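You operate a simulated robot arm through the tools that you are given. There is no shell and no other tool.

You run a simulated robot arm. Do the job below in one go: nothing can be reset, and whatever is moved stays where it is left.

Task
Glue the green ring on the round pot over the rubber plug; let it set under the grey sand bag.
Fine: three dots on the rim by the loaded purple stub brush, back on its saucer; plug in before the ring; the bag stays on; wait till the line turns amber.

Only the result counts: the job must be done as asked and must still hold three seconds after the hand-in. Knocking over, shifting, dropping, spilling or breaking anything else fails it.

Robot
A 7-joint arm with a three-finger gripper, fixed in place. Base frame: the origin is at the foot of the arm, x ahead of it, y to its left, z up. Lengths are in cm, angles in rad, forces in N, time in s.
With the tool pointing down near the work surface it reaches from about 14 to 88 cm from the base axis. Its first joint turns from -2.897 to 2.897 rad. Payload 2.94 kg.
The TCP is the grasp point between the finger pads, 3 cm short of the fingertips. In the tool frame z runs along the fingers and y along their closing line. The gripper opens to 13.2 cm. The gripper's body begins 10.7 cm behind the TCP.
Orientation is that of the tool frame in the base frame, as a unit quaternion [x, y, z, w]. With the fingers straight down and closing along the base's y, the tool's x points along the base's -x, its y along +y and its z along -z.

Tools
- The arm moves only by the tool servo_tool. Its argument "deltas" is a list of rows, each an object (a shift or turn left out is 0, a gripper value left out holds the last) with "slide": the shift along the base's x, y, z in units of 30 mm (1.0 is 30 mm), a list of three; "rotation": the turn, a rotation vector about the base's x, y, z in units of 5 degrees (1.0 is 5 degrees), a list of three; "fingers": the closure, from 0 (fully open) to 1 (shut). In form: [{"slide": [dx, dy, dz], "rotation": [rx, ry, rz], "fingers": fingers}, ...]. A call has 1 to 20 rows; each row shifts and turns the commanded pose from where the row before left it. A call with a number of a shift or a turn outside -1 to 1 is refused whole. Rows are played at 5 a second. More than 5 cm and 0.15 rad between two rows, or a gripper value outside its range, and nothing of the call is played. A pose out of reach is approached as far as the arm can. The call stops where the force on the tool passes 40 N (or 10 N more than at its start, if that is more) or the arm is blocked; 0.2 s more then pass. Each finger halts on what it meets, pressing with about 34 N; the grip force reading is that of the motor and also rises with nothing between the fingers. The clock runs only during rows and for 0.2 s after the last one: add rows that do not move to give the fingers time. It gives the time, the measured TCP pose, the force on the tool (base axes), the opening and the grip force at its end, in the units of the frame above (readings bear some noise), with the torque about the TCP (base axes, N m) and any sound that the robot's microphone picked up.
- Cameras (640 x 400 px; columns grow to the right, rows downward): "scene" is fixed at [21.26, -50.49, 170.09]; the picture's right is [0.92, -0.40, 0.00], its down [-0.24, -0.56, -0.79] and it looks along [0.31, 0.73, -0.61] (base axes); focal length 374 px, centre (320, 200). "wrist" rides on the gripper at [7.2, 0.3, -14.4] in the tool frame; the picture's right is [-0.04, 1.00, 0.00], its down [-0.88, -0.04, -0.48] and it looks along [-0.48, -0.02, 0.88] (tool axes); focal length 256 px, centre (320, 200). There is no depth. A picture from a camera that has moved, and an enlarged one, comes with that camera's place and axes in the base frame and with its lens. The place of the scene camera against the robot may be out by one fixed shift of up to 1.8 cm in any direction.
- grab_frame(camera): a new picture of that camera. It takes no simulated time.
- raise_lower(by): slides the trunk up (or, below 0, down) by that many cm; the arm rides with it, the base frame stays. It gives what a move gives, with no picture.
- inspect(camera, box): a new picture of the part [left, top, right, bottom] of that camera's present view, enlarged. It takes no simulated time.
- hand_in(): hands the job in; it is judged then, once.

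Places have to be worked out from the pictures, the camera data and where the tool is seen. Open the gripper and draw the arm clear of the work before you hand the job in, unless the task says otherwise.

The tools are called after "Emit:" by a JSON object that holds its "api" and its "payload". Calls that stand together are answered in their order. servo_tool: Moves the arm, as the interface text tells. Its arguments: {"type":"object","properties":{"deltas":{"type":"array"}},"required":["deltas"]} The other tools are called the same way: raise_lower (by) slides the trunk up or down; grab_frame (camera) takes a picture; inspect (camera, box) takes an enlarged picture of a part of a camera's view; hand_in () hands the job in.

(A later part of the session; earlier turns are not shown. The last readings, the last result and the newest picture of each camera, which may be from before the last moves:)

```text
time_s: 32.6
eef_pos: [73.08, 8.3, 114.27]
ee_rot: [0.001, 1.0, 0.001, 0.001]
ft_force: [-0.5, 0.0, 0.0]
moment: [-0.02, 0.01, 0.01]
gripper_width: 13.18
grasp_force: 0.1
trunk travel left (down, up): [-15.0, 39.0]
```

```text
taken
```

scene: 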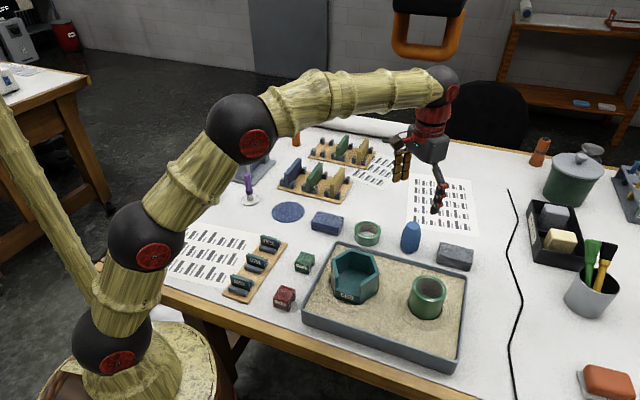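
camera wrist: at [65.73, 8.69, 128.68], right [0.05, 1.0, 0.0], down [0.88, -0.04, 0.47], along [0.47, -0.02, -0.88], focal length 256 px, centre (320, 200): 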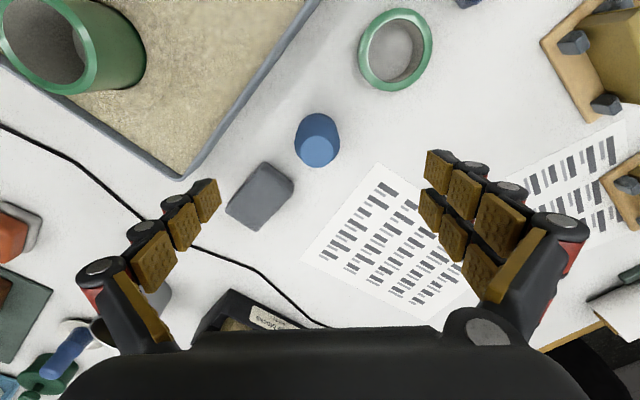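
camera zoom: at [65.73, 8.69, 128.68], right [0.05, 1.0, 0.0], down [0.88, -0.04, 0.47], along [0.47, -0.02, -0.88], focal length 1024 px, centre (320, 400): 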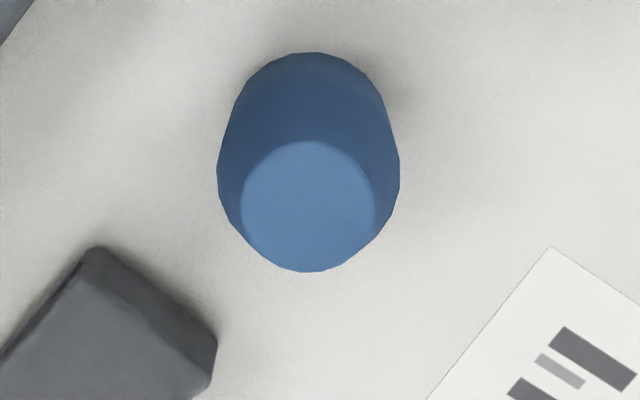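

Parallax puts the plug at (73.6, 8.1) with its top at about z 103.8, but it suggests the table is nearer z 95 than 97. I will touch a bare spot of table at about (72, 18.5) with the closed fingers to settle the height.

Emit:
{"api": "servo_tool", "payload": {"deltas": [{"slide": [-0.05, 0.3, 0], "fingers": 1}, {"slide": [-0.05, 0.6, 0], "fingers": 1}, {"slide": [-0.1, 0.7, 0], "fingers": 1}, {"slide": [-0.1, 0.7, 0], "fingers": 1}, {"slide": [-0.05, 0.6, 0], "fingers": 1}, {"slide": [0, 0.3, 0], "fingers": 1}, {"slide": [0, 0.2, 0], "fingers": 1}, {"slide": [0, 0, -0.4], "fingers": 1}, {"slide": [0, 0, -0.7], "fingers": 1}, {"slide": [0, 0, -0.7], "fingers": 1}, {"slide": [0, 0, -0.7], "fingers": 1}, {"slide": [0, 0, -0.5], "fingers": 1}, {"slide": [0, 0, -0.3], "fingers": 1}, {"slide": [0, 0, 0], "fingers": 1}, {"slide": [0, 0, 0], "fingers": 1}]}}

Emit:
{"api": "grab_frame", "payload": {"camera": "wrist"}}

Emit:
{"api": "grab_frame", "payload": {"camera": "scene"}}

```text
time_s: 35.9
eef_pos: [71.86, 18.53, 104.34]
ee_rot: [0.001, 1.0, 0.001, 0.0]
ft_force: [0.9, -0.5, 0.1]
moment: [0.01, -0.01, 0.05]
gripper_width: 0.0
grasp_force: 28.6
trunk travel left (down, up): [-15.0, 39.0]
```

```text
taken
camera wrist: at [64.64, 18.9, 118.77], right [0.05, 1.0, 0.0], down [0.88, -0.04, 0.47], along [0.47, -0.02, -0.88], focal length 256 px, centre (320, 200)
```

wrist: 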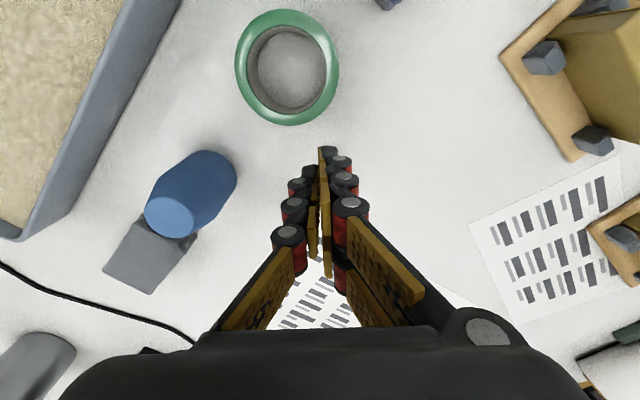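

```text
taken
```

scene: 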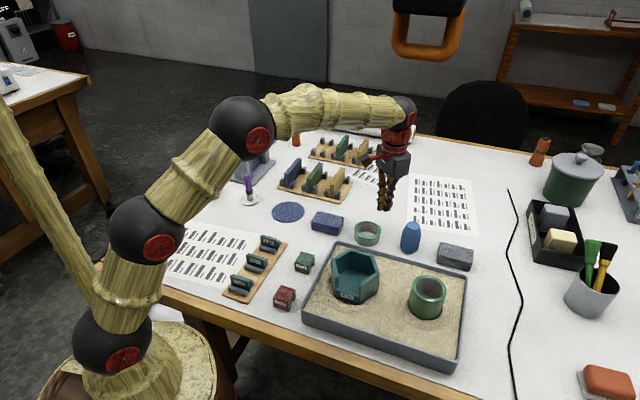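

The closed fingertips are at z about 101.3 over bare table. I descend in small steps and watch the force.

Emit:
{"api": "servo_tool", "payload": {"deltas": [{"slide": [0, 0, -0.3]}, {"slide": [0, 0, -0.4]}, {"slide": [0, 0, -0.3]}, {"slide": [0, 0, -0.1]}, {"slide": [0, 0, -0.05]}, {"slide": [0, 0, -0.05]}, {"slide": [0, 0, -0.05]}, {"slide": [0, 0, -0.05]}, {"slide": [0, 0, -0.05]}, {"slide": [0, 0, -0.05]}, {"slide": [0, 0, 0]}]}}

```text
time_s: 38.2
eef_pos: [71.85, 18.49, 100.18]
ee_rot: [0.001, 1.0, 0.001, -0.001]
ft_force: [-0.1, -0.6, 0.3]
moment: [0.03, -0.01, 0.02]
gripper_width: 0.03
grasp_force: 28.4
trunk travel left (down, up): [-15.0, 39.0]
```

Tips are at about z 97.2 with no contact yet, so the table is lower. I continue in 1.5 mm steps.

Emit:
{"api": "servo_tool", "payload": {"deltas": [{"slide": [0, 0, -0.05]}, {"slide": [0, 0, -0.05]}, {"slide": [0, 0, -0.05]}, {"slide": [0, 0, -0.05]}, {"slide": [0, 0, -0.05]}, {"slide": [0, 0, -0.05]}, {"slide": [0, 0, 0]}]}}

```text
time_s: 39.9
eef_pos: [71.8, 18.52, 99.27]
ee_rot: [0.001, 1.0, 0.001, -0.001]
ft_force: [-0.3, -0.7, -0.9]
moment: [0.02, -0.04, 0.0]
gripper_width: 0.0
grasp_force: 28.7
trunk travel left (down, up): [-15.0, 39.0]
```

Still free at tips z 96.3. I continue.

Emit:
{"api": "servo_tool", "payload": {"deltas": [{"slide": [0, 0, -0.05]}, {"slide": [0, 0, -0.05]}, {"slide": [0, 0, -0.05]}, {"slide": [0, 0, -0.05]}, {"slide": [0, 0, -0.05]}, {"slide": [0, 0, 0]}]}}

Emit:
{"api": "inspect", "payload": {"camera": "wrist", "box": [280, 110, 380, 190]}}

```text
time_s: 41.2
eef_pos: [71.91, 18.63, 98.53]
ee_rot: [0.001, 1.0, 0.001, -0.001]
ft_force: [1.0, -0.5, 0.1]
moment: [-0.01, 0.02, -0.01]
gripper_width: 0.02
grasp_force: 28.6
trunk travel left (down, up): [-15.0, 39.0]
```

```text
5.00 times, centred on (330, 150) of wrist
camera zoom: at [64.66, 18.95, 112.95], right [0.05, 1.0, 0.0], down [0.88, -0.04, 0.47], along [0.47, -0.02, -0.88], focal length 1280 px, centre (270, 450)
```

zoom: 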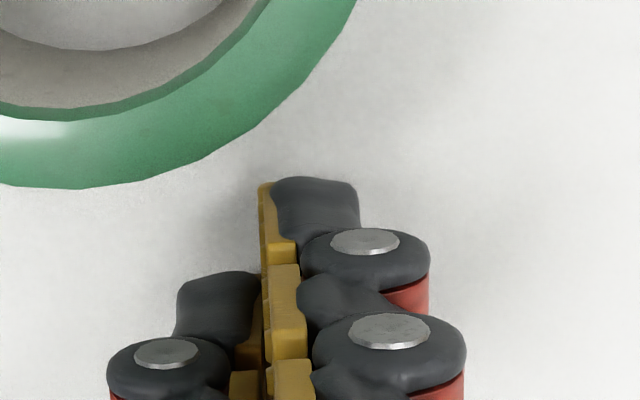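

Still no contact at tips z 95.5. I keep going in small steps.

Emit:
{"api": "servo_tool", "payload": {"deltas": [{"slide": [0, 0, -0.05]}, {"slide": [0, 0, -0.05]}, {"slide": [0, 0, -0.05]}, {"slide": [0, 0, -0.05]}, {"slide": [0, 0, -0.05]}, {"slide": [0, 0, 0]}]}}

```text
time_s: 42.6
eef_pos: [71.77, 18.51, 97.8]
ee_rot: [0.001, 1.0, 0.001, -0.001]
ft_force: [-0.6, 0.2, 0.3]
moment: [-0.03, -0.01, 0.0]
gripper_width: 0.0
grasp_force: 29.1
trunk travel left (down, up): [-15.0, 39.0]
```

No contact at tips z 94.8 either; I continue.

Emit:
{"api": "servo_tool", "payload": {"deltas": [{"slide": [0, 0, -0.05]}, {"slide": [0, 0, -0.05]}, {"slide": [0, 0, -0.05]}, {"slide": [0, 0, -0.05]}, {"slide": [0, 0, 0]}]}}

Emit:
{"api": "inspect", "payload": {"camera": "scene", "box": [340, 150, 440, 250]}}

```text
time_s: 43.9
eef_pos: [71.88, 18.51, 97.56]
ee_rot: [0.0, 1.0, 0.002, 0.003]
ft_force: [-1.9, 1.0, 23.1]
moment: [0.06, 0.26, -0.04]
gripper_width: 0.0
grasp_force: 28.3
trunk travel left (down, up): [-15.0, 39.0]
```

```text
4.00 times, centred on (390, 200) of scene
camera zoom: at [21.26, -50.49, 170.09], right [0.92, -0.4, 0.0], down [-0.24, -0.56, -0.79], along [0.31, 0.73, -0.61], focal length 1495 px, centre (40, 200)
```

zoom: 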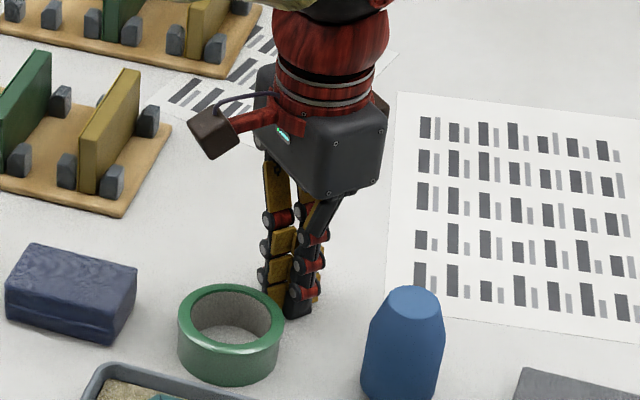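

Contact: 23 N at TCP z 97.56, so the table top is at z about 94.55, and my earlier heights need correcting. I lift off, open the gripper and go over the pot for two clean views with a straight tool.

Emit:
{"api": "servo_tool", "payload": {"deltas": [{"slide": [0, 0, 0.2]}, {"slide": [0, 0, 0.5]}, {"slide": [0, 0, 0.8]}, {"slide": [0, 0, 0.8]}, {"slide": [0, 0, 0.8]}, {"slide": [0, 0, 0.8]}, {"slide": [0, 0, 0.8]}, {"slide": [0, 0, 0.8]}, {"slide": [0, 0, 0.5]}, {"slide": [0, 0, 0.2], "fingers": 0}, {"slide": [0, 0, 0]}, {"slide": [0, 0, 0]}, {"slide": [0, 0, 0]}, {"slide": [0, 0, 0]}, {"slide": [0, 0, 0]}, {"slide": [0, 0, 0]}, {"slide": [0, 0, 0]}]}}

Emit:
{"api": "servo_tool", "payload": {"deltas": [{"slide": [-0.1, -0.3, 0]}, {"slide": [-0.2, -0.5, 0]}, {"slide": [-0.2, -0.6, 0]}, {"slide": [-0.2, -0.6, 0]}, {"slide": [-0.2, -0.6, 0]}, {"slide": [-0.2, -0.6, 0]}, {"slide": [-0.2, -0.6, 0]}, {"slide": [-0.2, -0.6, 0]}, {"slide": [-0.2, -0.6, 0]}, {"slide": [-0.2, -0.6, 0]}, {"slide": [-0.2, -0.6, 0]}, {"slide": [-0.2, -0.6, 0]}, {"slide": [-0.2, -0.6, 0]}, {"slide": [-0.2, -0.6, 0]}, {"slide": [-0.2, -0.6, 0]}, {"slide": [-0.1, -0.6, 0]}, {"slide": [0, -0.5, 0]}, {"slide": [0, -0.3, 0]}, {"slide": [0, -0.2, 0]}, {"slide": [0, 0, 0]}]}}

Emit:
{"api": "grab_frame", "payload": {"camera": "wrist"}}

Emit:
{"api": "grab_frame", "payload": {"camera": "scene"}}

```text
time_s: 47.5
eef_pos: [71.86, 18.57, 115.96]
ee_rot: [0.001, 1.0, 0.0, 0.0]
ft_force: [-1.0, 0.7, 1.0]
moment: [-0.03, 0.02, -0.02]
gripper_width: 12.82
grasp_force: 0.1
trunk travel left (down, up): [-15.0, 39.0]
```

```text
time_s: 51.6
eef_pos: [62.85, -12.03, 115.92]
ee_rot: [0.001, 1.0, 0.001, -0.001]
ft_force: [1.1, -1.0, 0.6]
moment: [0.01, 0.0, -0.02]
gripper_width: 13.17
grasp_force: 0.0
trunk travel left (down, up): [-15.0, 39.0]
```

```text
taken
camera wrist: at [55.63, -11.72, 130.22], right [0.05, 1.0, 0.0], down [0.88, -0.04, 0.48], along [0.47, -0.02, -0.88], focal length 256 px, centre (320, 200)
```

wrist: 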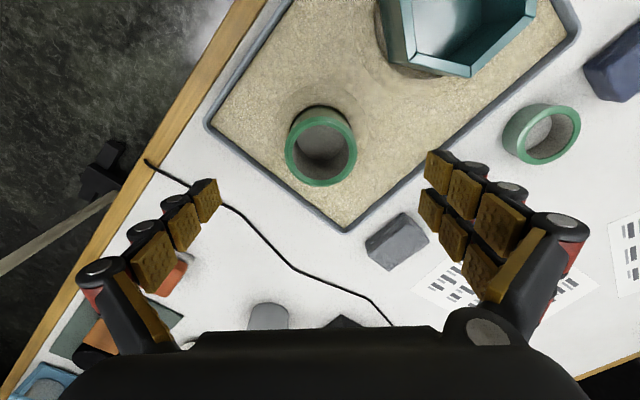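

```text
taken
```

scene: 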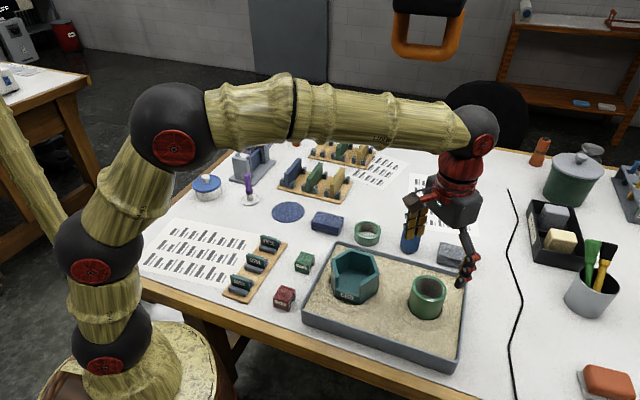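

The passage under the handle was clean this time. I measure the pot from here and then from a second spot.

Emit:
{"api": "inspect", "payload": {"camera": "wrist", "box": [270, 95, 370, 195]}}

Emit:
{"api": "servo_tool", "payload": {"deltas": [{"slide": [-0.2, -0.1, 0]}, {"slide": [-0.4, -0.2, 0]}, {"slide": [-0.6, -0.3, 0]}, {"slide": [-0.6, -0.3, 0]}, {"slide": [-0.6, -0.3, 0]}, {"slide": [-0.4, -0.2, 0]}, {"slide": [-0.2, -0.1, 0]}, {"slide": [0, 0, 0]}, {"slide": [0, 0, 0]}]}}

Emit:
{"api": "grab_frame", "payload": {"camera": "wrist"}}

Emit:
{"api": "inspect", "payload": {"camera": "wrist", "box": [320, 150, 420, 250]}}

```text
4.00 times, centred on (320, 145) of wrist
camera zoom: at [55.63, -11.72, 130.22], right [0.05, 1.0, 0.0], down [0.88, -0.04, 0.48], along [0.47, -0.02, -0.88], focal length 1024 px, centre (320, 420)
```

zoom: 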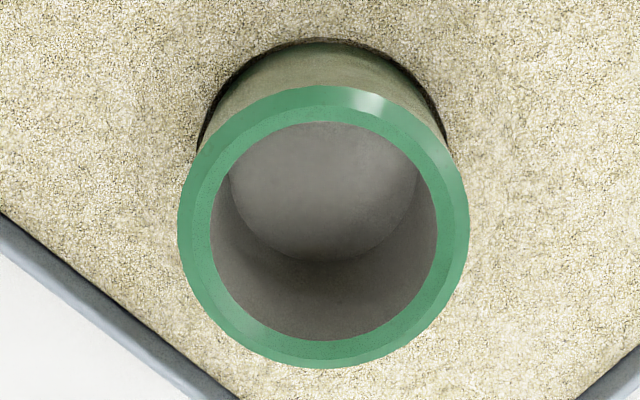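

```text
time_s: 53.6
eef_pos: [53.9, -16.56, 115.92]
ee_rot: [0.002, 1.0, 0.002, 0.0]
ft_force: [-0.1, -0.3, -0.1]
moment: [-0.02, -0.03, 0.05]
gripper_width: 13.22
grasp_force: 0.1
trunk travel left (down, up): [-15.0, 39.0]
```

```text
taken
camera wrist: at [46.63, -16.19, 130.21], right [0.05, 1.0, 0.0], down [0.88, -0.04, 0.47], along [0.47, -0.02, -0.88], focal length 256 px, centre (320, 200)
```

wrist: 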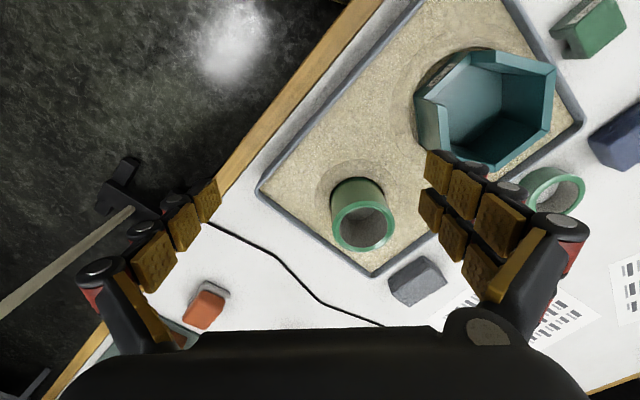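

```text
4.00 times, centred on (370, 200) of wrist
camera zoom: at [46.63, -16.19, 130.21], right [0.05, 1.0, 0.0], down [0.88, -0.04, 0.47], along [0.47, -0.02, -0.88], focal length 1024 px, centre (120, 200)
```

zoom: 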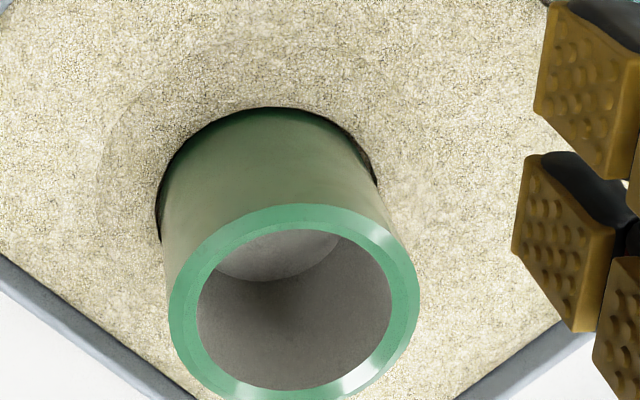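

The pot is at (63.4, -12.0) with its rim at z about 106.1, inner diameter 5.5, outer 7.1 and floor near 100.5. The plug, about 9.1 cm tall and 5.1 cm wide, will stick out about 3 cm. Now I go over to the brush for a close look before gripping.

Emit:
{"api": "servo_tool", "payload": {"deltas": [{"slide": [-0.05, 0.25, 0]}, {"slide": [-0.1, 0.5, 0.05]}, {"slide": [-0.18, 0.8, 0.05]}, {"slide": [-0.18, 0.8, 0.05]}, {"slide": [-0.18, 0.8, 0.05]}, {"slide": [-0.18, 0.8, 0.05]}, {"slide": [-0.18, 0.8, 0.05]}, {"slide": [-0.18, 0.8, 0.05]}, {"slide": [-0.18, 0.8, 0.05]}, {"slide": [-0.18, 0.8, 0.05]}, {"slide": [-0.18, 0.8, 0.05]}, {"slide": [-0.18, 0.8, 0.05]}, {"slide": [-0.18, 0.8, 0.05]}, {"slide": [-0.18, 0.8, 0.05]}, {"slide": [-0.18, 0.8, 0.05]}, {"slide": [-0.18, 0.8, 0.05]}, {"slide": [-0.18, 0.8, 0.05]}, {"slide": [-0.18, 0.8, 0.05]}, {"slide": [-0.18, 0.8, 0]}, {"slide": [-0.18, 0.8, 0]}]}}

Emit:
{"api": "servo_tool", "payload": {"deltas": [{"slide": [-0.18, 0.8, 0]}, {"slide": [-0.18, 0.8, 0]}, {"slide": [-0.18, 0.8, 0]}, {"slide": [-0.18, 0.8, 0]}, {"slide": [-0.18, 0.8, 0]}, {"slide": [-0.18, 0.8, 0]}, {"slide": [-0.15, 0.7, 0]}, {"slide": [-0.1, 0.5, 0]}, {"slide": [-0.1, 0.3, 0]}, {"slide": [-0.05, 0.15, 0]}, {"slide": [0, 0, 0]}, {"slide": [0, 0, 0]}]}}

Emit:
{"api": "grab_frame", "payload": {"camera": "wrist"}}

```text
time_s: 57.9
eef_pos: [43.71, 28.94, 118.4]
ee_rot: [0.001, 1.0, 0.001, 0.0]
ft_force: [-0.1, 0.5, 0.7]
moment: [0.04, -0.01, 0.0]
gripper_width: 13.21
grasp_force: 0.1
trunk travel left (down, up): [-15.0, 39.0]
```

```text
time_s: 60.5
eef_pos: [39.26, 48.31, 118.41]
ee_rot: [0.001, 1.0, 0.001, 0.0]
ft_force: [-0.2, 0.4, -0.4]
moment: [-0.01, 0.0, -0.03]
gripper_width: 13.2
grasp_force: 0.0
trunk travel left (down, up): [-15.0, 39.0]
```

```text
taken
camera wrist: at [32.02, 48.66, 132.8], right [0.05, 1.0, 0.0], down [0.88, -0.04, 0.48], along [0.47, -0.02, -0.88], focal length 256 px, centre (320, 200)
```

wrist: 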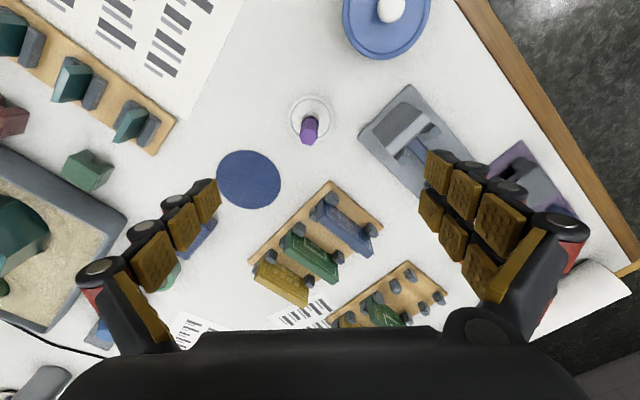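

The brush is well in view. I enlarge it to get its position and the angle of its hexagonal handle.

Emit:
{"api": "inspect", "payload": {"camera": "wrist", "box": [280, 85, 340, 155]}}

Emit:
{"api": "inspect", "payload": {"camera": "scene", "box": [225, 165, 275, 215]}}

```text
5.71 times, centred on (310, 120) of wrist
camera zoom: at [32.02, 48.66, 132.8], right [0.05, 1.0, 0.0], down [0.88, -0.04, 0.48], along [0.47, -0.02, -0.88], focal length 1463 px, centre (377, 657)
```

zoom: 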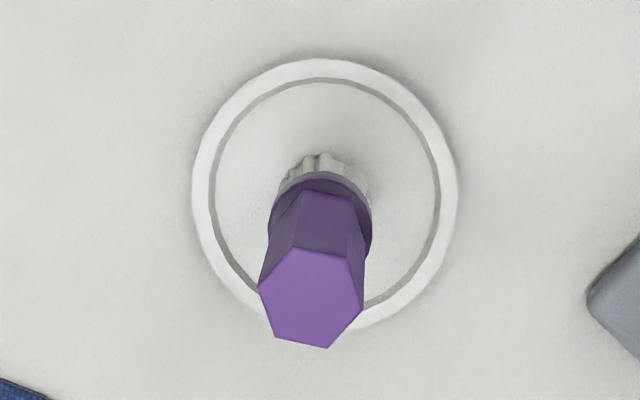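

```text
8.00 times, centred on (250, 190) of scene
camera zoom: at [21.26, -50.49, 170.09], right [0.92, -0.4, 0.0], down [-0.24, -0.56, -0.79], along [0.31, 0.73, -0.61], focal length 2990 px, centre (880, 280)
```

zoom: 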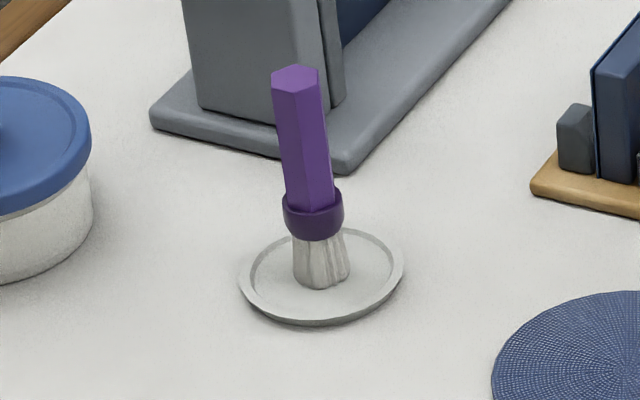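

The handle axis is at (39.2, 47.07) with its top at z about 104.8; it stands centred on the saucer, and a pair of its flats lies 15.4° off the finger line. I narrow the gripper to about 5 cm, turn by +15.4° and come down to just above the handle.

Emit:
{"api": "servo_tool", "payload": {"deltas": [{"slide": [0, -0.1, 0], "rotation": [0, 0, 0.77], "fingers": 0.6}, {"slide": [0, -0.1, 0], "rotation": [0, 0, 0.77]}, {"slide": [0, -0.1, 0], "rotation": [0, 0, 0.77]}, {"slide": [0, -0.1, 0], "rotation": [0, 0, 0.77]}, {"slide": [0, 0, -0.3]}, {"slide": [0, 0, -0.5]}, {"slide": [0, 0, -0.5]}, {"slide": [0, 0, -0.5]}, {"slide": [0, 0, -0.5]}, {"slide": [0, 0, -0.3]}, {"slide": [0, 0, -0.1]}, {"slide": [0, 0, 0]}, {"slide": [0, 0, 0]}]}}

Emit:
{"api": "grab_frame", "payload": {"camera": "wrist"}}

Emit:
{"api": "inspect", "payload": {"camera": "wrist", "box": [270, 110, 370, 210]}}

Emit:
{"api": "inspect", "payload": {"camera": "scene", "box": [215, 130, 295, 215]}}

```text
time_s: 63.2
eef_pos: [39.32, 47.05, 110.3]
ee_rot: [-0.133, 0.991, 0.0, 0.0]
ft_force: [0.1, -0.1, -0.3]
moment: [0.0, -0.02, 0.0]
gripper_width: 5.27
grasp_force: 0.1
trunk travel left (down, up): [-15.0, 39.0]
```

```text
taken
camera wrist: at [32.23, 45.55, 124.65], right [-0.22, 0.98, 0.0], down [0.86, 0.19, 0.47], along [0.46, 0.11, -0.88], focal length 256 px, centre (320, 200)
```

wrist: 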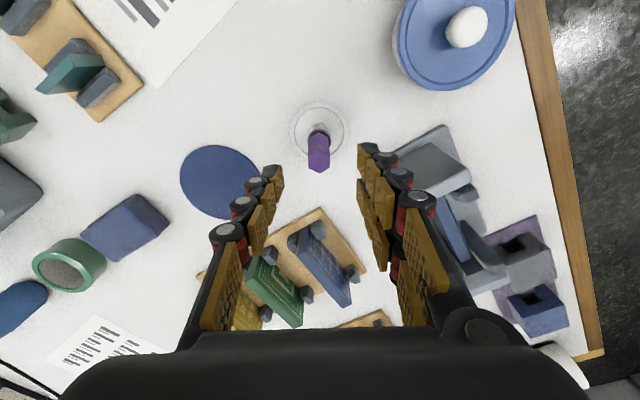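

```text
4.00 times, centred on (320, 160) of wrist
camera zoom: at [32.23, 45.55, 124.65], right [-0.22, 0.98, 0.0], down [0.86, 0.19, 0.47], along [0.46, 0.11, -0.88], focal length 1024 px, centre (320, 360)
```

zoom: 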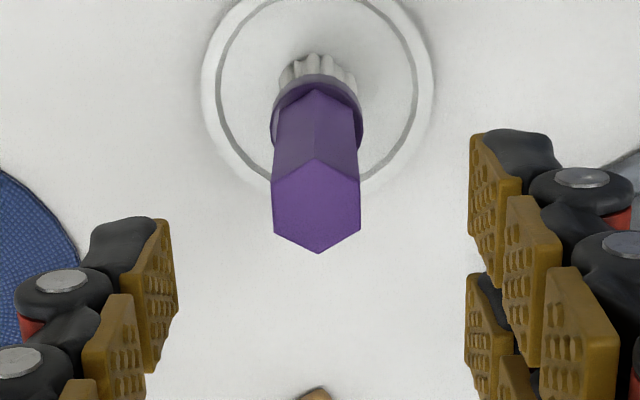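

```text
4.71 times, centred on (255, 172) of scene
camera zoom: at [21.26, -50.49, 170.09], right [0.92, -0.4, 0.0], down [-0.24, -0.56, -0.79], along [0.31, 0.73, -0.61], focal length 1759 px, centre (626, 329)
```

zoom: 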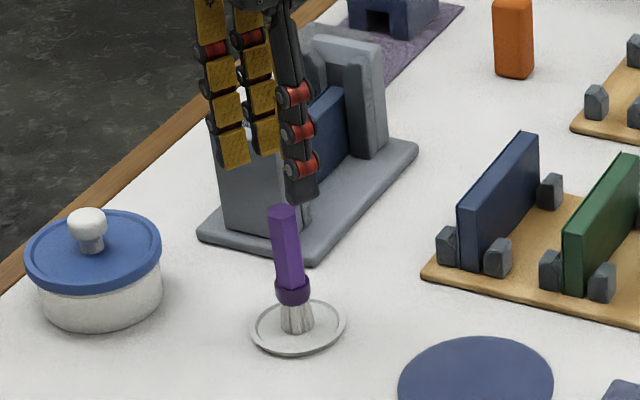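

The flats line up with the fingers and the handle is centred within about 1 mm. I descend to TCP z 102.4 so that the tips stop just above the collar.

Emit:
{"api": "servo_tool", "payload": {"deltas": [{"slide": [0, -0.02, -0.2]}, {"slide": [0, 0, -0.4]}, {"slide": [0, 0, -0.5]}, {"slide": [0, 0, -0.5]}, {"slide": [0, 0, -0.5]}, {"slide": [0, 0, -0.3]}, {"slide": [0, 0, -0.15]}, {"slide": [0, 0, -0.083]}, {"slide": [0, 0, 0]}, {"slide": [0, 0, 0]}]}}

Emit:
{"api": "grab_frame", "payload": {"camera": "wrist"}}

Emit:
{"api": "inspect", "payload": {"camera": "scene", "box": [215, 130, 295, 215]}}

```text
time_s: 65.5
eef_pos: [39.21, 46.91, 102.45]
ee_rot: [-0.134, 0.991, 0.0, 0.0]
ft_force: [-0.3, -0.7, -0.5]
moment: [-0.05, 0.01, -0.01]
gripper_width: 5.29
grasp_force: 0.1
trunk travel left (down, up): [-15.0, 39.0]
```

```text
taken
camera wrist: at [32.22, 45.46, 116.77], right [-0.22, 0.98, 0.0], down [0.86, 0.19, 0.47], along [0.46, 0.11, -0.88], focal length 256 px, centre (320, 200)
```

wrist: 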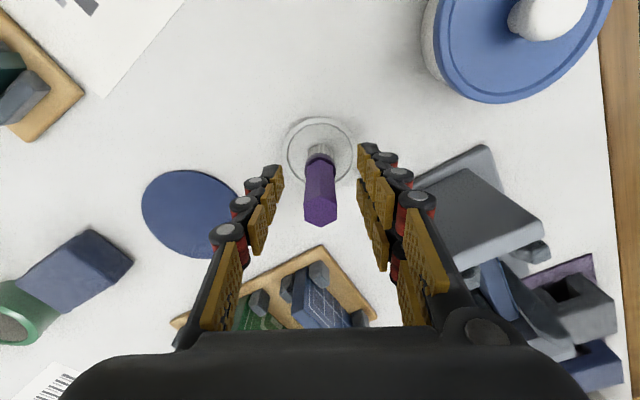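

```text
4.71 times, centred on (255, 172) of scene
camera zoom: at [21.26, -50.49, 170.09], right [0.92, -0.4, 0.0], down [-0.24, -0.56, -0.79], along [0.31, 0.73, -0.61], focal length 1759 px, centre (626, 329)
```

zoom: 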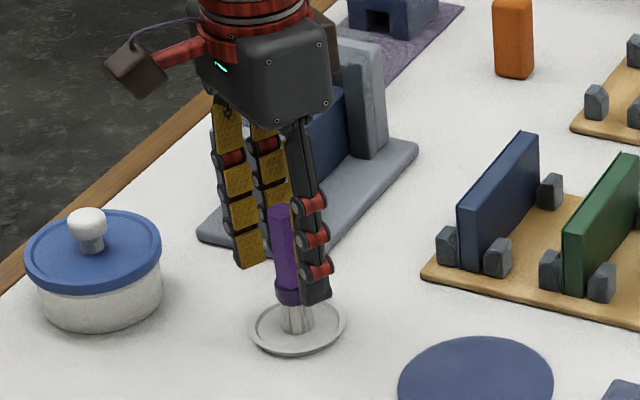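

The fingers straddle the handle just above the collar. I close the gripper.

Emit:
{"api": "servo_tool", "payload": {"deltas": [{"slide": [0, 0, 0], "fingers": 1}, {"slide": [0, 0, 0], "fingers": 1}, {"slide": [0, 0, 0], "fingers": 1}, {"slide": [0, 0, 0], "fingers": 1}, {"slide": [0, 0, 0], "fingers": 1}]}}

Emit:
{"api": "inspect", "payload": {"camera": "wrist", "box": [270, 110, 370, 240]}}

Emit:
{"api": "inspect", "payload": {"camera": "scene", "box": [215, 130, 295, 215]}}

```text
time_s: 66.7
eef_pos: [39.29, 47.06, 102.4]
ee_rot: [-0.132, 0.991, 0.001, 0.0]
ft_force: [-0.6, 0.3, 0.0]
moment: [0.02, 0.01, 0.03]
gripper_width: 2.14
grasp_force: 34.1
trunk travel left (down, up): [-15.0, 39.0]
```

```text
3.08 times, centred on (320, 175) of wrist
camera zoom: at [32.22, 45.46, 116.77], right [-0.22, 0.98, 0.0], down [0.86, 0.19, 0.47], along [0.46, 0.11, -0.88], focal length 788 px, centre (320, 277)
```

zoom: 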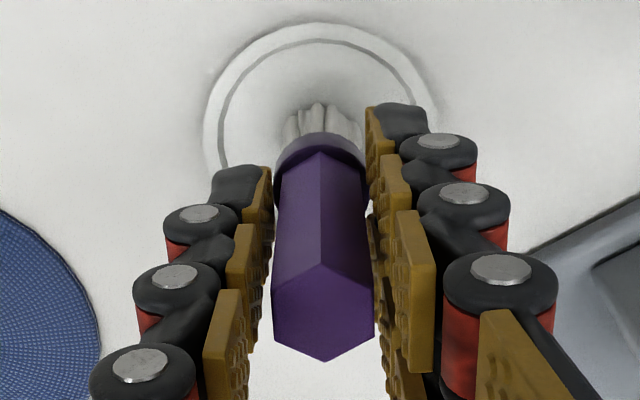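

```text
4.71 times, centred on (255, 172) of scene
camera zoom: at [21.26, -50.49, 170.09], right [0.92, -0.4, 0.0], down [-0.24, -0.56, -0.79], along [0.31, 0.73, -0.61], focal length 1759 px, centre (626, 329)
```

zoom: 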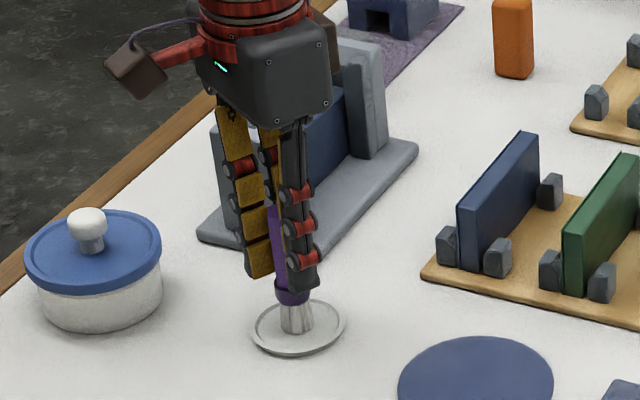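

The grip holds at an opening of 2.14 with 34 N. I lift the brush straight up, slowly at first.

Emit:
{"api": "servo_tool", "payload": {"deltas": [{"slide": [0, 0, 0.1]}, {"slide": [0, 0, 0.2]}, {"slide": [0, 0, 0.4]}, {"slide": [0, 0, 0.6]}, {"slide": [0, 0, 0.7]}, {"slide": [0, 0, 0.7]}, {"slide": [0, 0, 0.7]}, {"slide": [0, 0, 0.7]}, {"slide": [0, 0, 0.6]}, {"slide": [0, 0, 0.4]}, {"slide": [0, 0, 0.2]}, {"slide": [0, 0, 0]}, {"slide": [0, 0, 0]}]}}

Emit:
{"api": "inspect", "payload": {"camera": "scene", "box": [205, 80, 305, 215]}}

Emit:
{"api": "grab_frame", "payload": {"camera": "wrist"}}

```text
time_s: 69.5
eef_pos: [39.26, 46.93, 118.26]
ee_rot: [-0.134, 0.991, 0.001, 0.001]
ft_force: [0.7, 0.0, -0.4]
moment: [0.0, -0.01, 0.0]
gripper_width: 2.14
grasp_force: 34.6
trunk travel left (down, up): [-15.0, 39.0]
```

```text
2.96 times, centred on (255, 148) of scene
camera zoom: at [21.26, -50.49, 170.09], right [0.92, -0.4, 0.0], down [-0.24, -0.56, -0.79], along [0.31, 0.73, -0.61], focal length 1108 px, centre (513, 356)
```

zoom: 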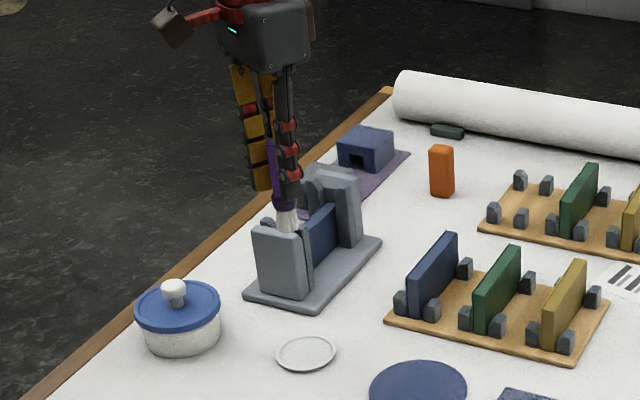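

```text
taken
camera wrist: at [32.24, 45.48, 132.65], right [-0.22, 0.98, 0.0], down [0.86, 0.19, 0.47], along [0.46, 0.11, -0.88], focal length 256 px, centre (320, 200)
```

wrist: 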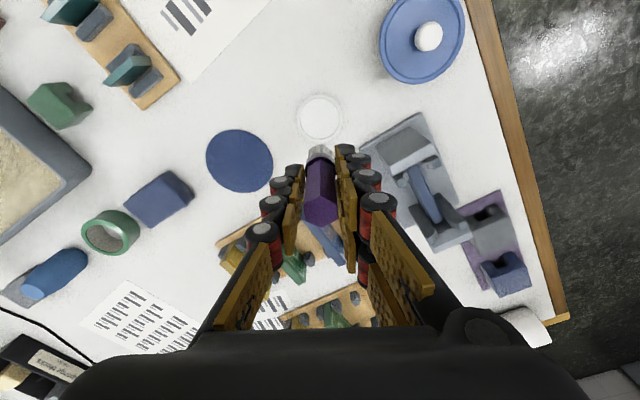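

The brush is in hand and the saucer stayed put. I carry it over by way of (68, 8), avoiding the hexagonal pot.

Emit:
{"api": "servo_tool", "payload": {"deltas": [{"slide": [0.144, -0.195, 0]}, {"slide": [0.288, -0.39, 0]}, {"slide": [0.48, -0.65, 0]}, {"slide": [0.48, -0.65, 0]}, {"slide": [0.48, -0.65, 0]}, {"slide": [0.48, -0.65, 0]}, {"slide": [0.48, -0.65, 0]}, {"slide": [0.48, -0.65, 0]}, {"slide": [0.48, -0.65, 0]}, {"slide": [0.48, -0.65, 0]}, {"slide": [0.48, -0.65, 0]}, {"slide": [0.48, -0.65, 0]}, {"slide": [0.48, -0.65, 0]}, {"slide": [0.48, -0.65, 0]}, {"slide": [0.48, -0.65, 0]}, {"slide": [0.48, -0.65, 0]}, {"slide": [0.48, -0.65, -0.1]}, {"slide": [0.48, -0.65, -0.1]}, {"slide": [0.48, -0.65, -0.1]}, {"slide": [0.48, -0.65, -0.1]}]}}

Emit:
{"api": "servo_tool", "payload": {"deltas": [{"slide": [0.4, -0.65, -0.1]}, {"slide": [0.111, -0.65, -0.1]}, {"slide": [-0.15, -0.65, 0]}, {"slide": [-0.2, -0.65, 0]}, {"slide": [-0.2, -0.65, 0]}, {"slide": [-0.2, -0.65, 0]}, {"slide": [-0.2, -0.65, 0]}, {"slide": [-0.2, -0.6, 0]}, {"slide": [-0.2, -0.5, 0]}, {"slide": [-0.1, -0.4, 0]}, {"slide": [-0.06, -0.3, 0]}, {"slide": [0, -0.2, 0]}, {"slide": [0, -0.1, 0]}, {"slide": [0, 0, 0]}, {"slide": [0, 0, 0]}]}}

Emit:
{"api": "grab_frame", "payload": {"camera": "wrist"}}

Emit:
{"api": "grab_frame", "payload": {"camera": "scene"}}

```text
time_s: 73.7
eef_pos: [66.5, 9.99, 116.97]
ee_rot: [-0.132, 0.991, 0.0, -0.001]
ft_force: [-1.0, -0.4, -0.1]
moment: [0.0, -0.03, 0.01]
gripper_width: 2.16
grasp_force: 34.0
trunk travel left (down, up): [-15.0, 39.0]
```

```text
time_s: 76.8
eef_pos: [63.49, -9.83, 116.5]
ee_rot: [-0.131, 0.991, 0.001, -0.001]
ft_force: [0.3, -0.6, -0.4]
moment: [0.03, 0.02, 0.02]
gripper_width: 2.14
grasp_force: 33.8
trunk travel left (down, up): [-15.0, 39.0]
```

```text
taken
camera wrist: at [56.43, -11.38, 130.87], right [-0.22, 0.98, 0.0], down [0.86, 0.19, 0.47], along [0.46, 0.11, -0.88], focal length 256 px, centre (320, 200)
```

wrist: 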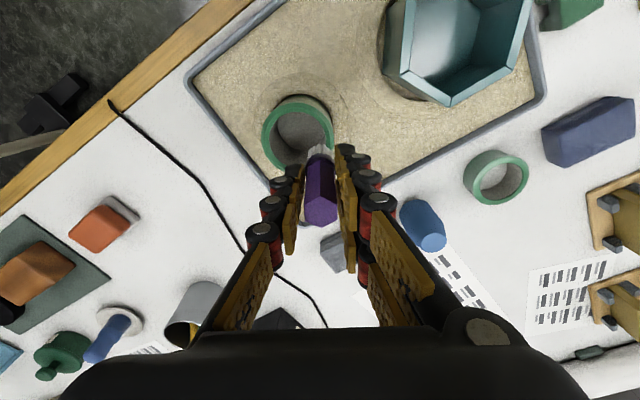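

```text
taken
```

scene: 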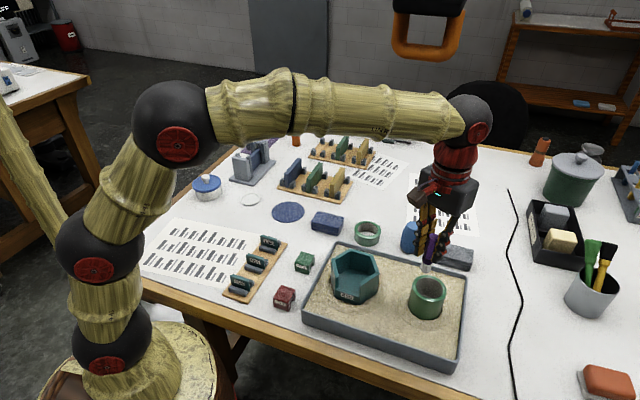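

The predicted and observed pot positions agree within a pixel or two, and the brush tip is over the rim area at (63.5, -9.8). I move to the first rim point (63.45, -8.9) and come down to just above the rim.

Emit:
{"api": "servo_tool", "payload": {"deltas": [{"slide": [0, 0.15, 0]}, {"slide": [0, 0.16, 0]}, {"slide": [0, 0, -0.2]}, {"slide": [0, 0, -0.3]}, {"slide": [0, 0, -0.2]}, {"slide": [0, 0, -0.1]}, {"slide": [0, 0, 0]}, {"slide": [0, 0, 0]}]}}

Emit:
{"api": "inspect", "payload": {"camera": "scene", "box": [395, 240, 465, 330]}}

Emit:
{"api": "inspect", "payload": {"camera": "wrist", "box": [260, 80, 360, 240]}}

```text
time_s: 78.7
eef_pos: [63.46, -8.8, 114.2]
ee_rot: [-0.133, 0.991, 0.001, 0.0]
ft_force: [0.6, 0.2, -0.5]
moment: [-0.01, -0.02, 0.01]
gripper_width: 2.15
grasp_force: 33.7
trunk travel left (down, up): [-15.0, 39.0]
```

```text
4.44 times, centred on (430, 285) of scene
camera zoom: at [21.26, -50.49, 170.09], right [0.92, -0.4, 0.0], down [-0.24, -0.56, -0.79], along [0.31, 0.73, -0.61], focal length 1661 px, centre (-169, -178)
```

zoom: 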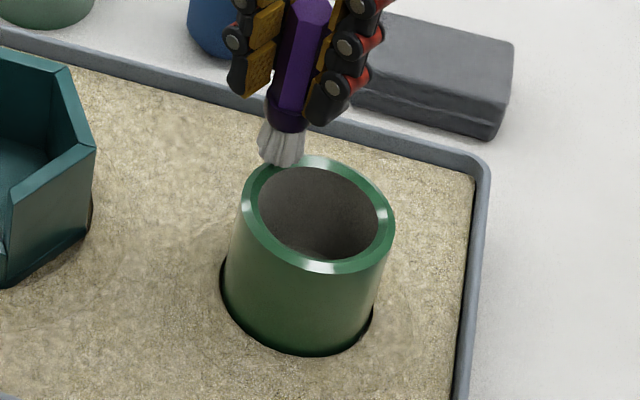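

```text
2.50 times, centred on (310, 160) of wrist
camera zoom: at [56.42, -10.44, 128.45], right [-0.22, 0.98, 0.0], down [0.86, 0.19, 0.47], along [0.46, 0.11, -0.88], focal length 640 px, centre (345, 300)
```

zoom: 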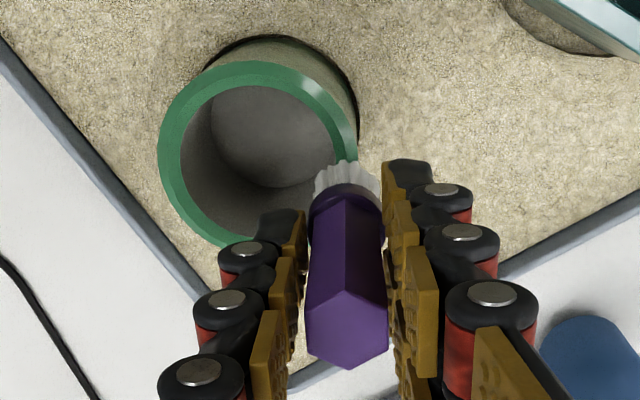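

The tip hovers right over the rim on its left side, less than 1 cm above. I feel my way down in steps under 1 mm.

Emit:
{"api": "servo_tool", "payload": {"deltas": [{"slide": [0, 0, -0.03]}, {"slide": [0, 0, -0.03]}, {"slide": [0, 0, -0.03]}, {"slide": [0, 0, -0.03]}, {"slide": [0, 0, 0]}]}}

Emit:
{"api": "servo_tool", "payload": {"deltas": [{"slide": [0, 0, -0.03]}, {"slide": [0, 0, -0.03]}, {"slide": [0, 0, 0]}]}}

```text
time_s: 79.8
eef_pos: [63.44, -8.89, 113.71]
ee_rot: [-0.134, 0.991, 0.0, -0.001]
ft_force: [-0.8, -0.4, -0.4]
moment: [0.01, -0.02, -0.01]
gripper_width: 2.14
grasp_force: 34.0
trunk travel left (down, up): [-15.0, 39.0]
```

```text
time_s: 80.7
eef_pos: [63.38, -8.86, 113.62]
ee_rot: [-0.133, 0.991, 0.001, 0.0]
ft_force: [-0.6, -0.1, -0.7]
moment: [0.02, 0.06, 0.0]
gripper_width: 2.15
grasp_force: 34.1
trunk travel left (down, up): [-15.0, 39.0]
```

No contact yet at TCP z 113.6. I take two more steps at a time.

Emit:
{"api": "servo_tool", "payload": {"deltas": [{"slide": [0, 0, -0.03]}, {"slide": [0, 0, -0.03]}, {"slide": [0, 0, 0]}]}}

Emit:
{"api": "inspect", "payload": {"camera": "scene", "box": [395, 240, 465, 330]}}

```text
time_s: 81.5
eef_pos: [63.49, -8.78, 113.38]
ee_rot: [-0.134, 0.991, 0.001, -0.001]
ft_force: [-0.5, 0.3, -0.1]
moment: [-0.01, 0.0, 0.03]
gripper_width: 2.17
grasp_force: 33.8
trunk travel left (down, up): [-15.0, 39.0]
```

```text
4.44 times, centred on (430, 285) of scene
camera zoom: at [21.26, -50.49, 170.09], right [0.92, -0.4, 0.0], down [-0.24, -0.56, -0.79], along [0.31, 0.73, -0.61], focal length 1661 px, centre (-169, -178)
```

zoom: 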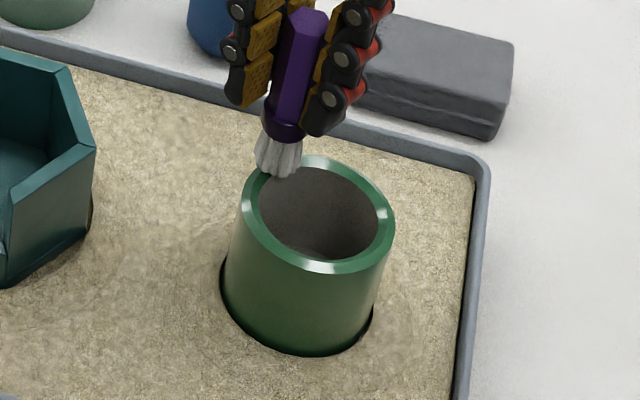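

The bristles look level with the rim. I continue in tiny steps until the force shows contact.

Emit:
{"api": "servo_tool", "payload": {"deltas": [{"slide": [0, 0, -0.03]}, {"slide": [0, 0, -0.03]}, {"slide": [0, 0, 0]}]}}

```text
time_s: 82.2
eef_pos: [63.45, -8.83, 113.11]
ee_rot: [-0.133, 0.991, 0.001, 0.0]
ft_force: [0.4, -0.9, 0.3]
moment: [0.01, 0.0, 0.04]
gripper_width: 2.14
grasp_force: 33.7
trunk travel left (down, up): [-15.0, 39.0]
```

Emit:
{"api": "servo_tool", "payload": {"deltas": [{"slide": [0, 0, -0.03]}, {"slide": [0, 0, -0.03]}, {"slide": [0, 0, 0]}]}}

Emit:
{"api": "inspect", "payload": {"camera": "scene", "box": [410, 250, 450, 300]}}

Emit:
{"api": "inspect", "payload": {"camera": "wrist", "box": [260, 80, 360, 180]}}

```text
time_s: 83.0
eef_pos: [63.58, -8.87, 113.12]
ee_rot: [-0.133, 0.991, 0.001, -0.001]
ft_force: [0.1, 0.4, 0.6]
moment: [0.0, 0.02, -0.01]
gripper_width: 2.12
grasp_force: 34.0
trunk travel left (down, up): [-15.0, 39.0]
```

```text
8.00 times, centred on (430, 275) of scene
camera zoom: at [21.26, -50.49, 170.09], right [0.92, -0.4, 0.0], down [-0.24, -0.56, -0.79], along [0.31, 0.73, -0.61], focal length 2990 px, centre (-560, -400)
```

zoom: 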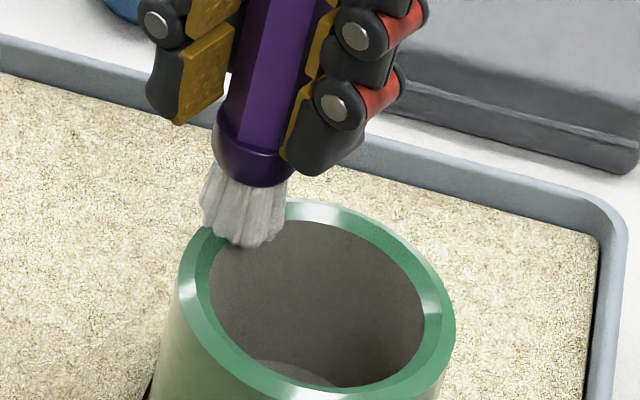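

```text
4.00 times, centred on (310, 130) of wrist
camera zoom: at [56.42, -10.42, 127.37], right [-0.22, 0.98, 0.0], down [0.86, 0.19, 0.48], along [0.46, 0.11, -0.88], focal length 1024 px, centre (360, 480)
```

zoom: 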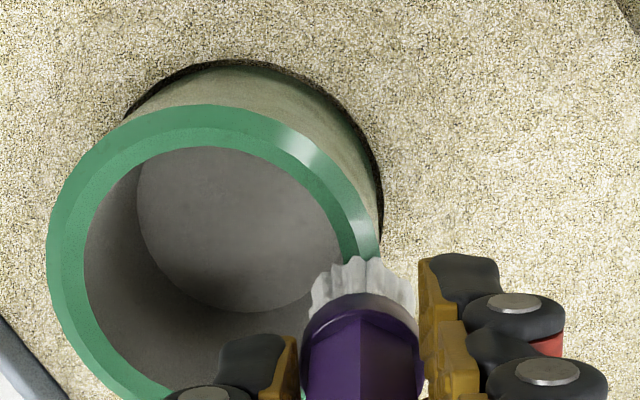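

Still no force at z 113.1. I continue slowly; the bristle end is within a few millimetres of the rim.

Emit:
{"api": "servo_tool", "payload": {"deltas": [{"slide": [0, 0, -0.03]}, {"slide": [0, 0, -0.03]}, {"slide": [0, 0, 0]}]}}

```text
time_s: 83.8
eef_pos: [63.45, -8.93, 113.02]
ee_rot: [-0.133, 0.991, 0.0, 0.001]
ft_force: [-0.4, 0.3, 11.7]
moment: [0.02, 0.1, 0.0]
gripper_width: 2.15
grasp_force: 34.0
trunk travel left (down, up): [-15.0, 39.0]
```

Contact at TCP z 113.0 with 11.7 N. I lift off by 2 cm and look for the glue dot.

Emit:
{"api": "servo_tool", "payload": {"deltas": [{"slide": [0, 0, 0]}, {"slide": [0, 0, 0.1]}, {"slide": [0, 0, 0.3]}, {"slide": [0, 0, 0.3]}, {"slide": [0, 0, 0]}]}}

Emit:
{"api": "inspect", "payload": {"camera": "scene", "box": [410, 250, 450, 300]}}

Emit:
{"api": "inspect", "payload": {"camera": "wrist", "box": [260, 80, 360, 180]}}

```text
time_s: 85.0
eef_pos: [63.43, -8.94, 114.92]
ee_rot: [-0.133, 0.991, 0.001, -0.001]
ft_force: [0.5, 0.8, -0.4]
moment: [0.0, 0.04, 0.03]
gripper_width: 2.14
grasp_force: 34.3
trunk travel left (down, up): [-15.0, 39.0]
```

```text
8.00 times, centred on (430, 275) of scene
camera zoom: at [21.26, -50.49, 170.09], right [0.92, -0.4, 0.0], down [-0.24, -0.56, -0.79], along [0.31, 0.73, -0.61], focal length 2990 px, centre (-560, -400)
```

zoom: 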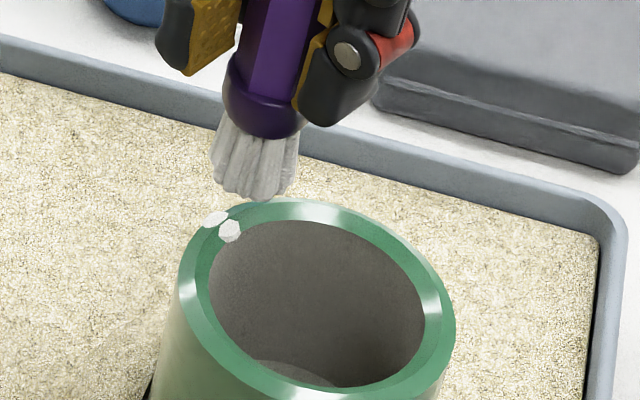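

```text
4.00 times, centred on (310, 130) of wrist
camera zoom: at [56.41, -10.44, 129.26], right [-0.22, 0.98, 0.0], down [0.86, 0.19, 0.47], along [0.46, 0.11, -0.88], focal length 1024 px, centre (360, 480)
```

zoom: 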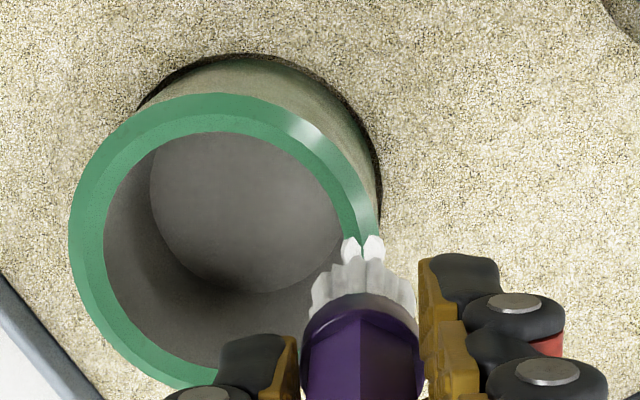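

White glue shows on the rim. I zoom in further to see whether it is one dot straddling the rim's edge.

Emit:
{"api": "inspect", "payload": {"camera": "scene", "box": [430, 270, 446, 286]}}

Emit:
{"api": "inspect", "payload": {"camera": "scene", "box": [408, 268, 428, 288]}}

Emit:
{"api": "inspect", "payload": {"camera": "wrist", "box": [300, 120, 340, 150]}}

```text
16.00 times, centred on (438, 278) of scene
camera zoom: at [21.26, -50.49, 170.09], right [0.92, -0.4, 0.0], down [-0.24, -0.56, -0.79], along [0.31, 0.73, -0.61], focal length 5980 px, centre (-1568, -1048)
```

zoom: 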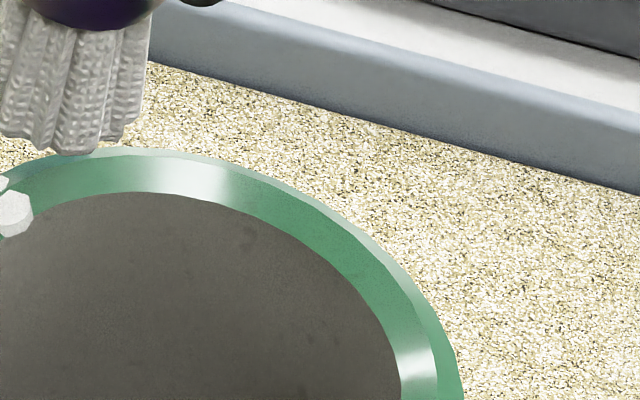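

```text
16.00 times, centred on (418, 278) of scene
camera zoom: at [21.26, -50.49, 170.09], right [0.92, -0.4, 0.0], down [-0.24, -0.56, -0.79], along [0.31, 0.73, -0.61], focal length 5980 px, centre (-1248, -1048)
```

zoom: 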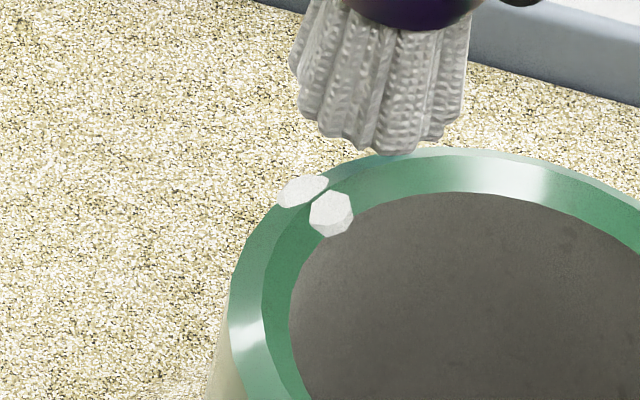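

```text
13.33 times, centred on (320, 135) of wrist
camera zoom: at [56.41, -10.44, 129.26], right [-0.22, 0.98, 0.0], down [0.86, 0.19, 0.47], along [0.46, 0.11, -0.88], focal length 3413 px, centre (320, 1067)
```

zoom: 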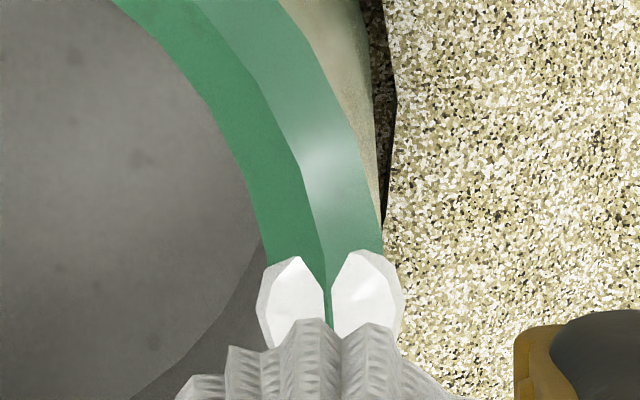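

It is a single dot straddling the crest of the rim, well centred. I move to the second point at (60.8, -13.55) and dab to the same depth.

Emit:
{"api": "servo_tool", "payload": {"deltas": [{"slide": [-0.15, -0.25, 0]}, {"slide": [-0.25, -0.45, 0]}, {"slide": [-0.25, -0.45, 0]}, {"slide": [-0.17, -0.3, 0]}, {"slide": [-0.073, -0.1, 0]}, {"slide": [0, 0, 0]}, {"slide": [0, 0, -0.2]}, {"slide": [0, 0, -0.3]}, {"slide": [0, 0, -0.1]}, {"slide": [0, 0, -0.03]}, {"slide": [0, 0, -0.02]}, {"slide": [0, 0, -0.02]}, {"slide": [0, 0, 0]}]}}

Emit:
{"api": "inspect", "payload": {"camera": "scene", "box": [405, 260, 455, 320]}}

```text
time_s: 87.8
eef_pos: [60.76, -13.46, 112.91]
ee_rot: [-0.132, 0.991, 0.002, 0.0]
ft_force: [0.7, -0.2, 3.4]
moment: [0.03, -0.02, -0.06]
gripper_width: 2.14
grasp_force: 34.2
trunk travel left (down, up): [-15.0, 39.0]
```

```text
6.67 times, centred on (430, 290) of scene
camera zoom: at [21.26, -50.49, 170.09], right [0.92, -0.4, 0.0], down [-0.24, -0.56, -0.79], along [0.31, 0.73, -0.61], focal length 2492 px, centre (-413, -400)
```

zoom: 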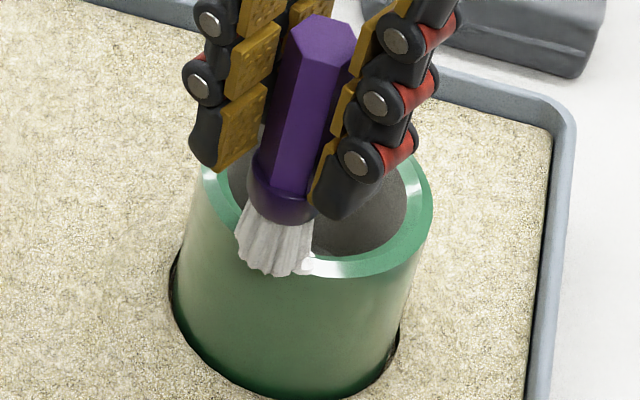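

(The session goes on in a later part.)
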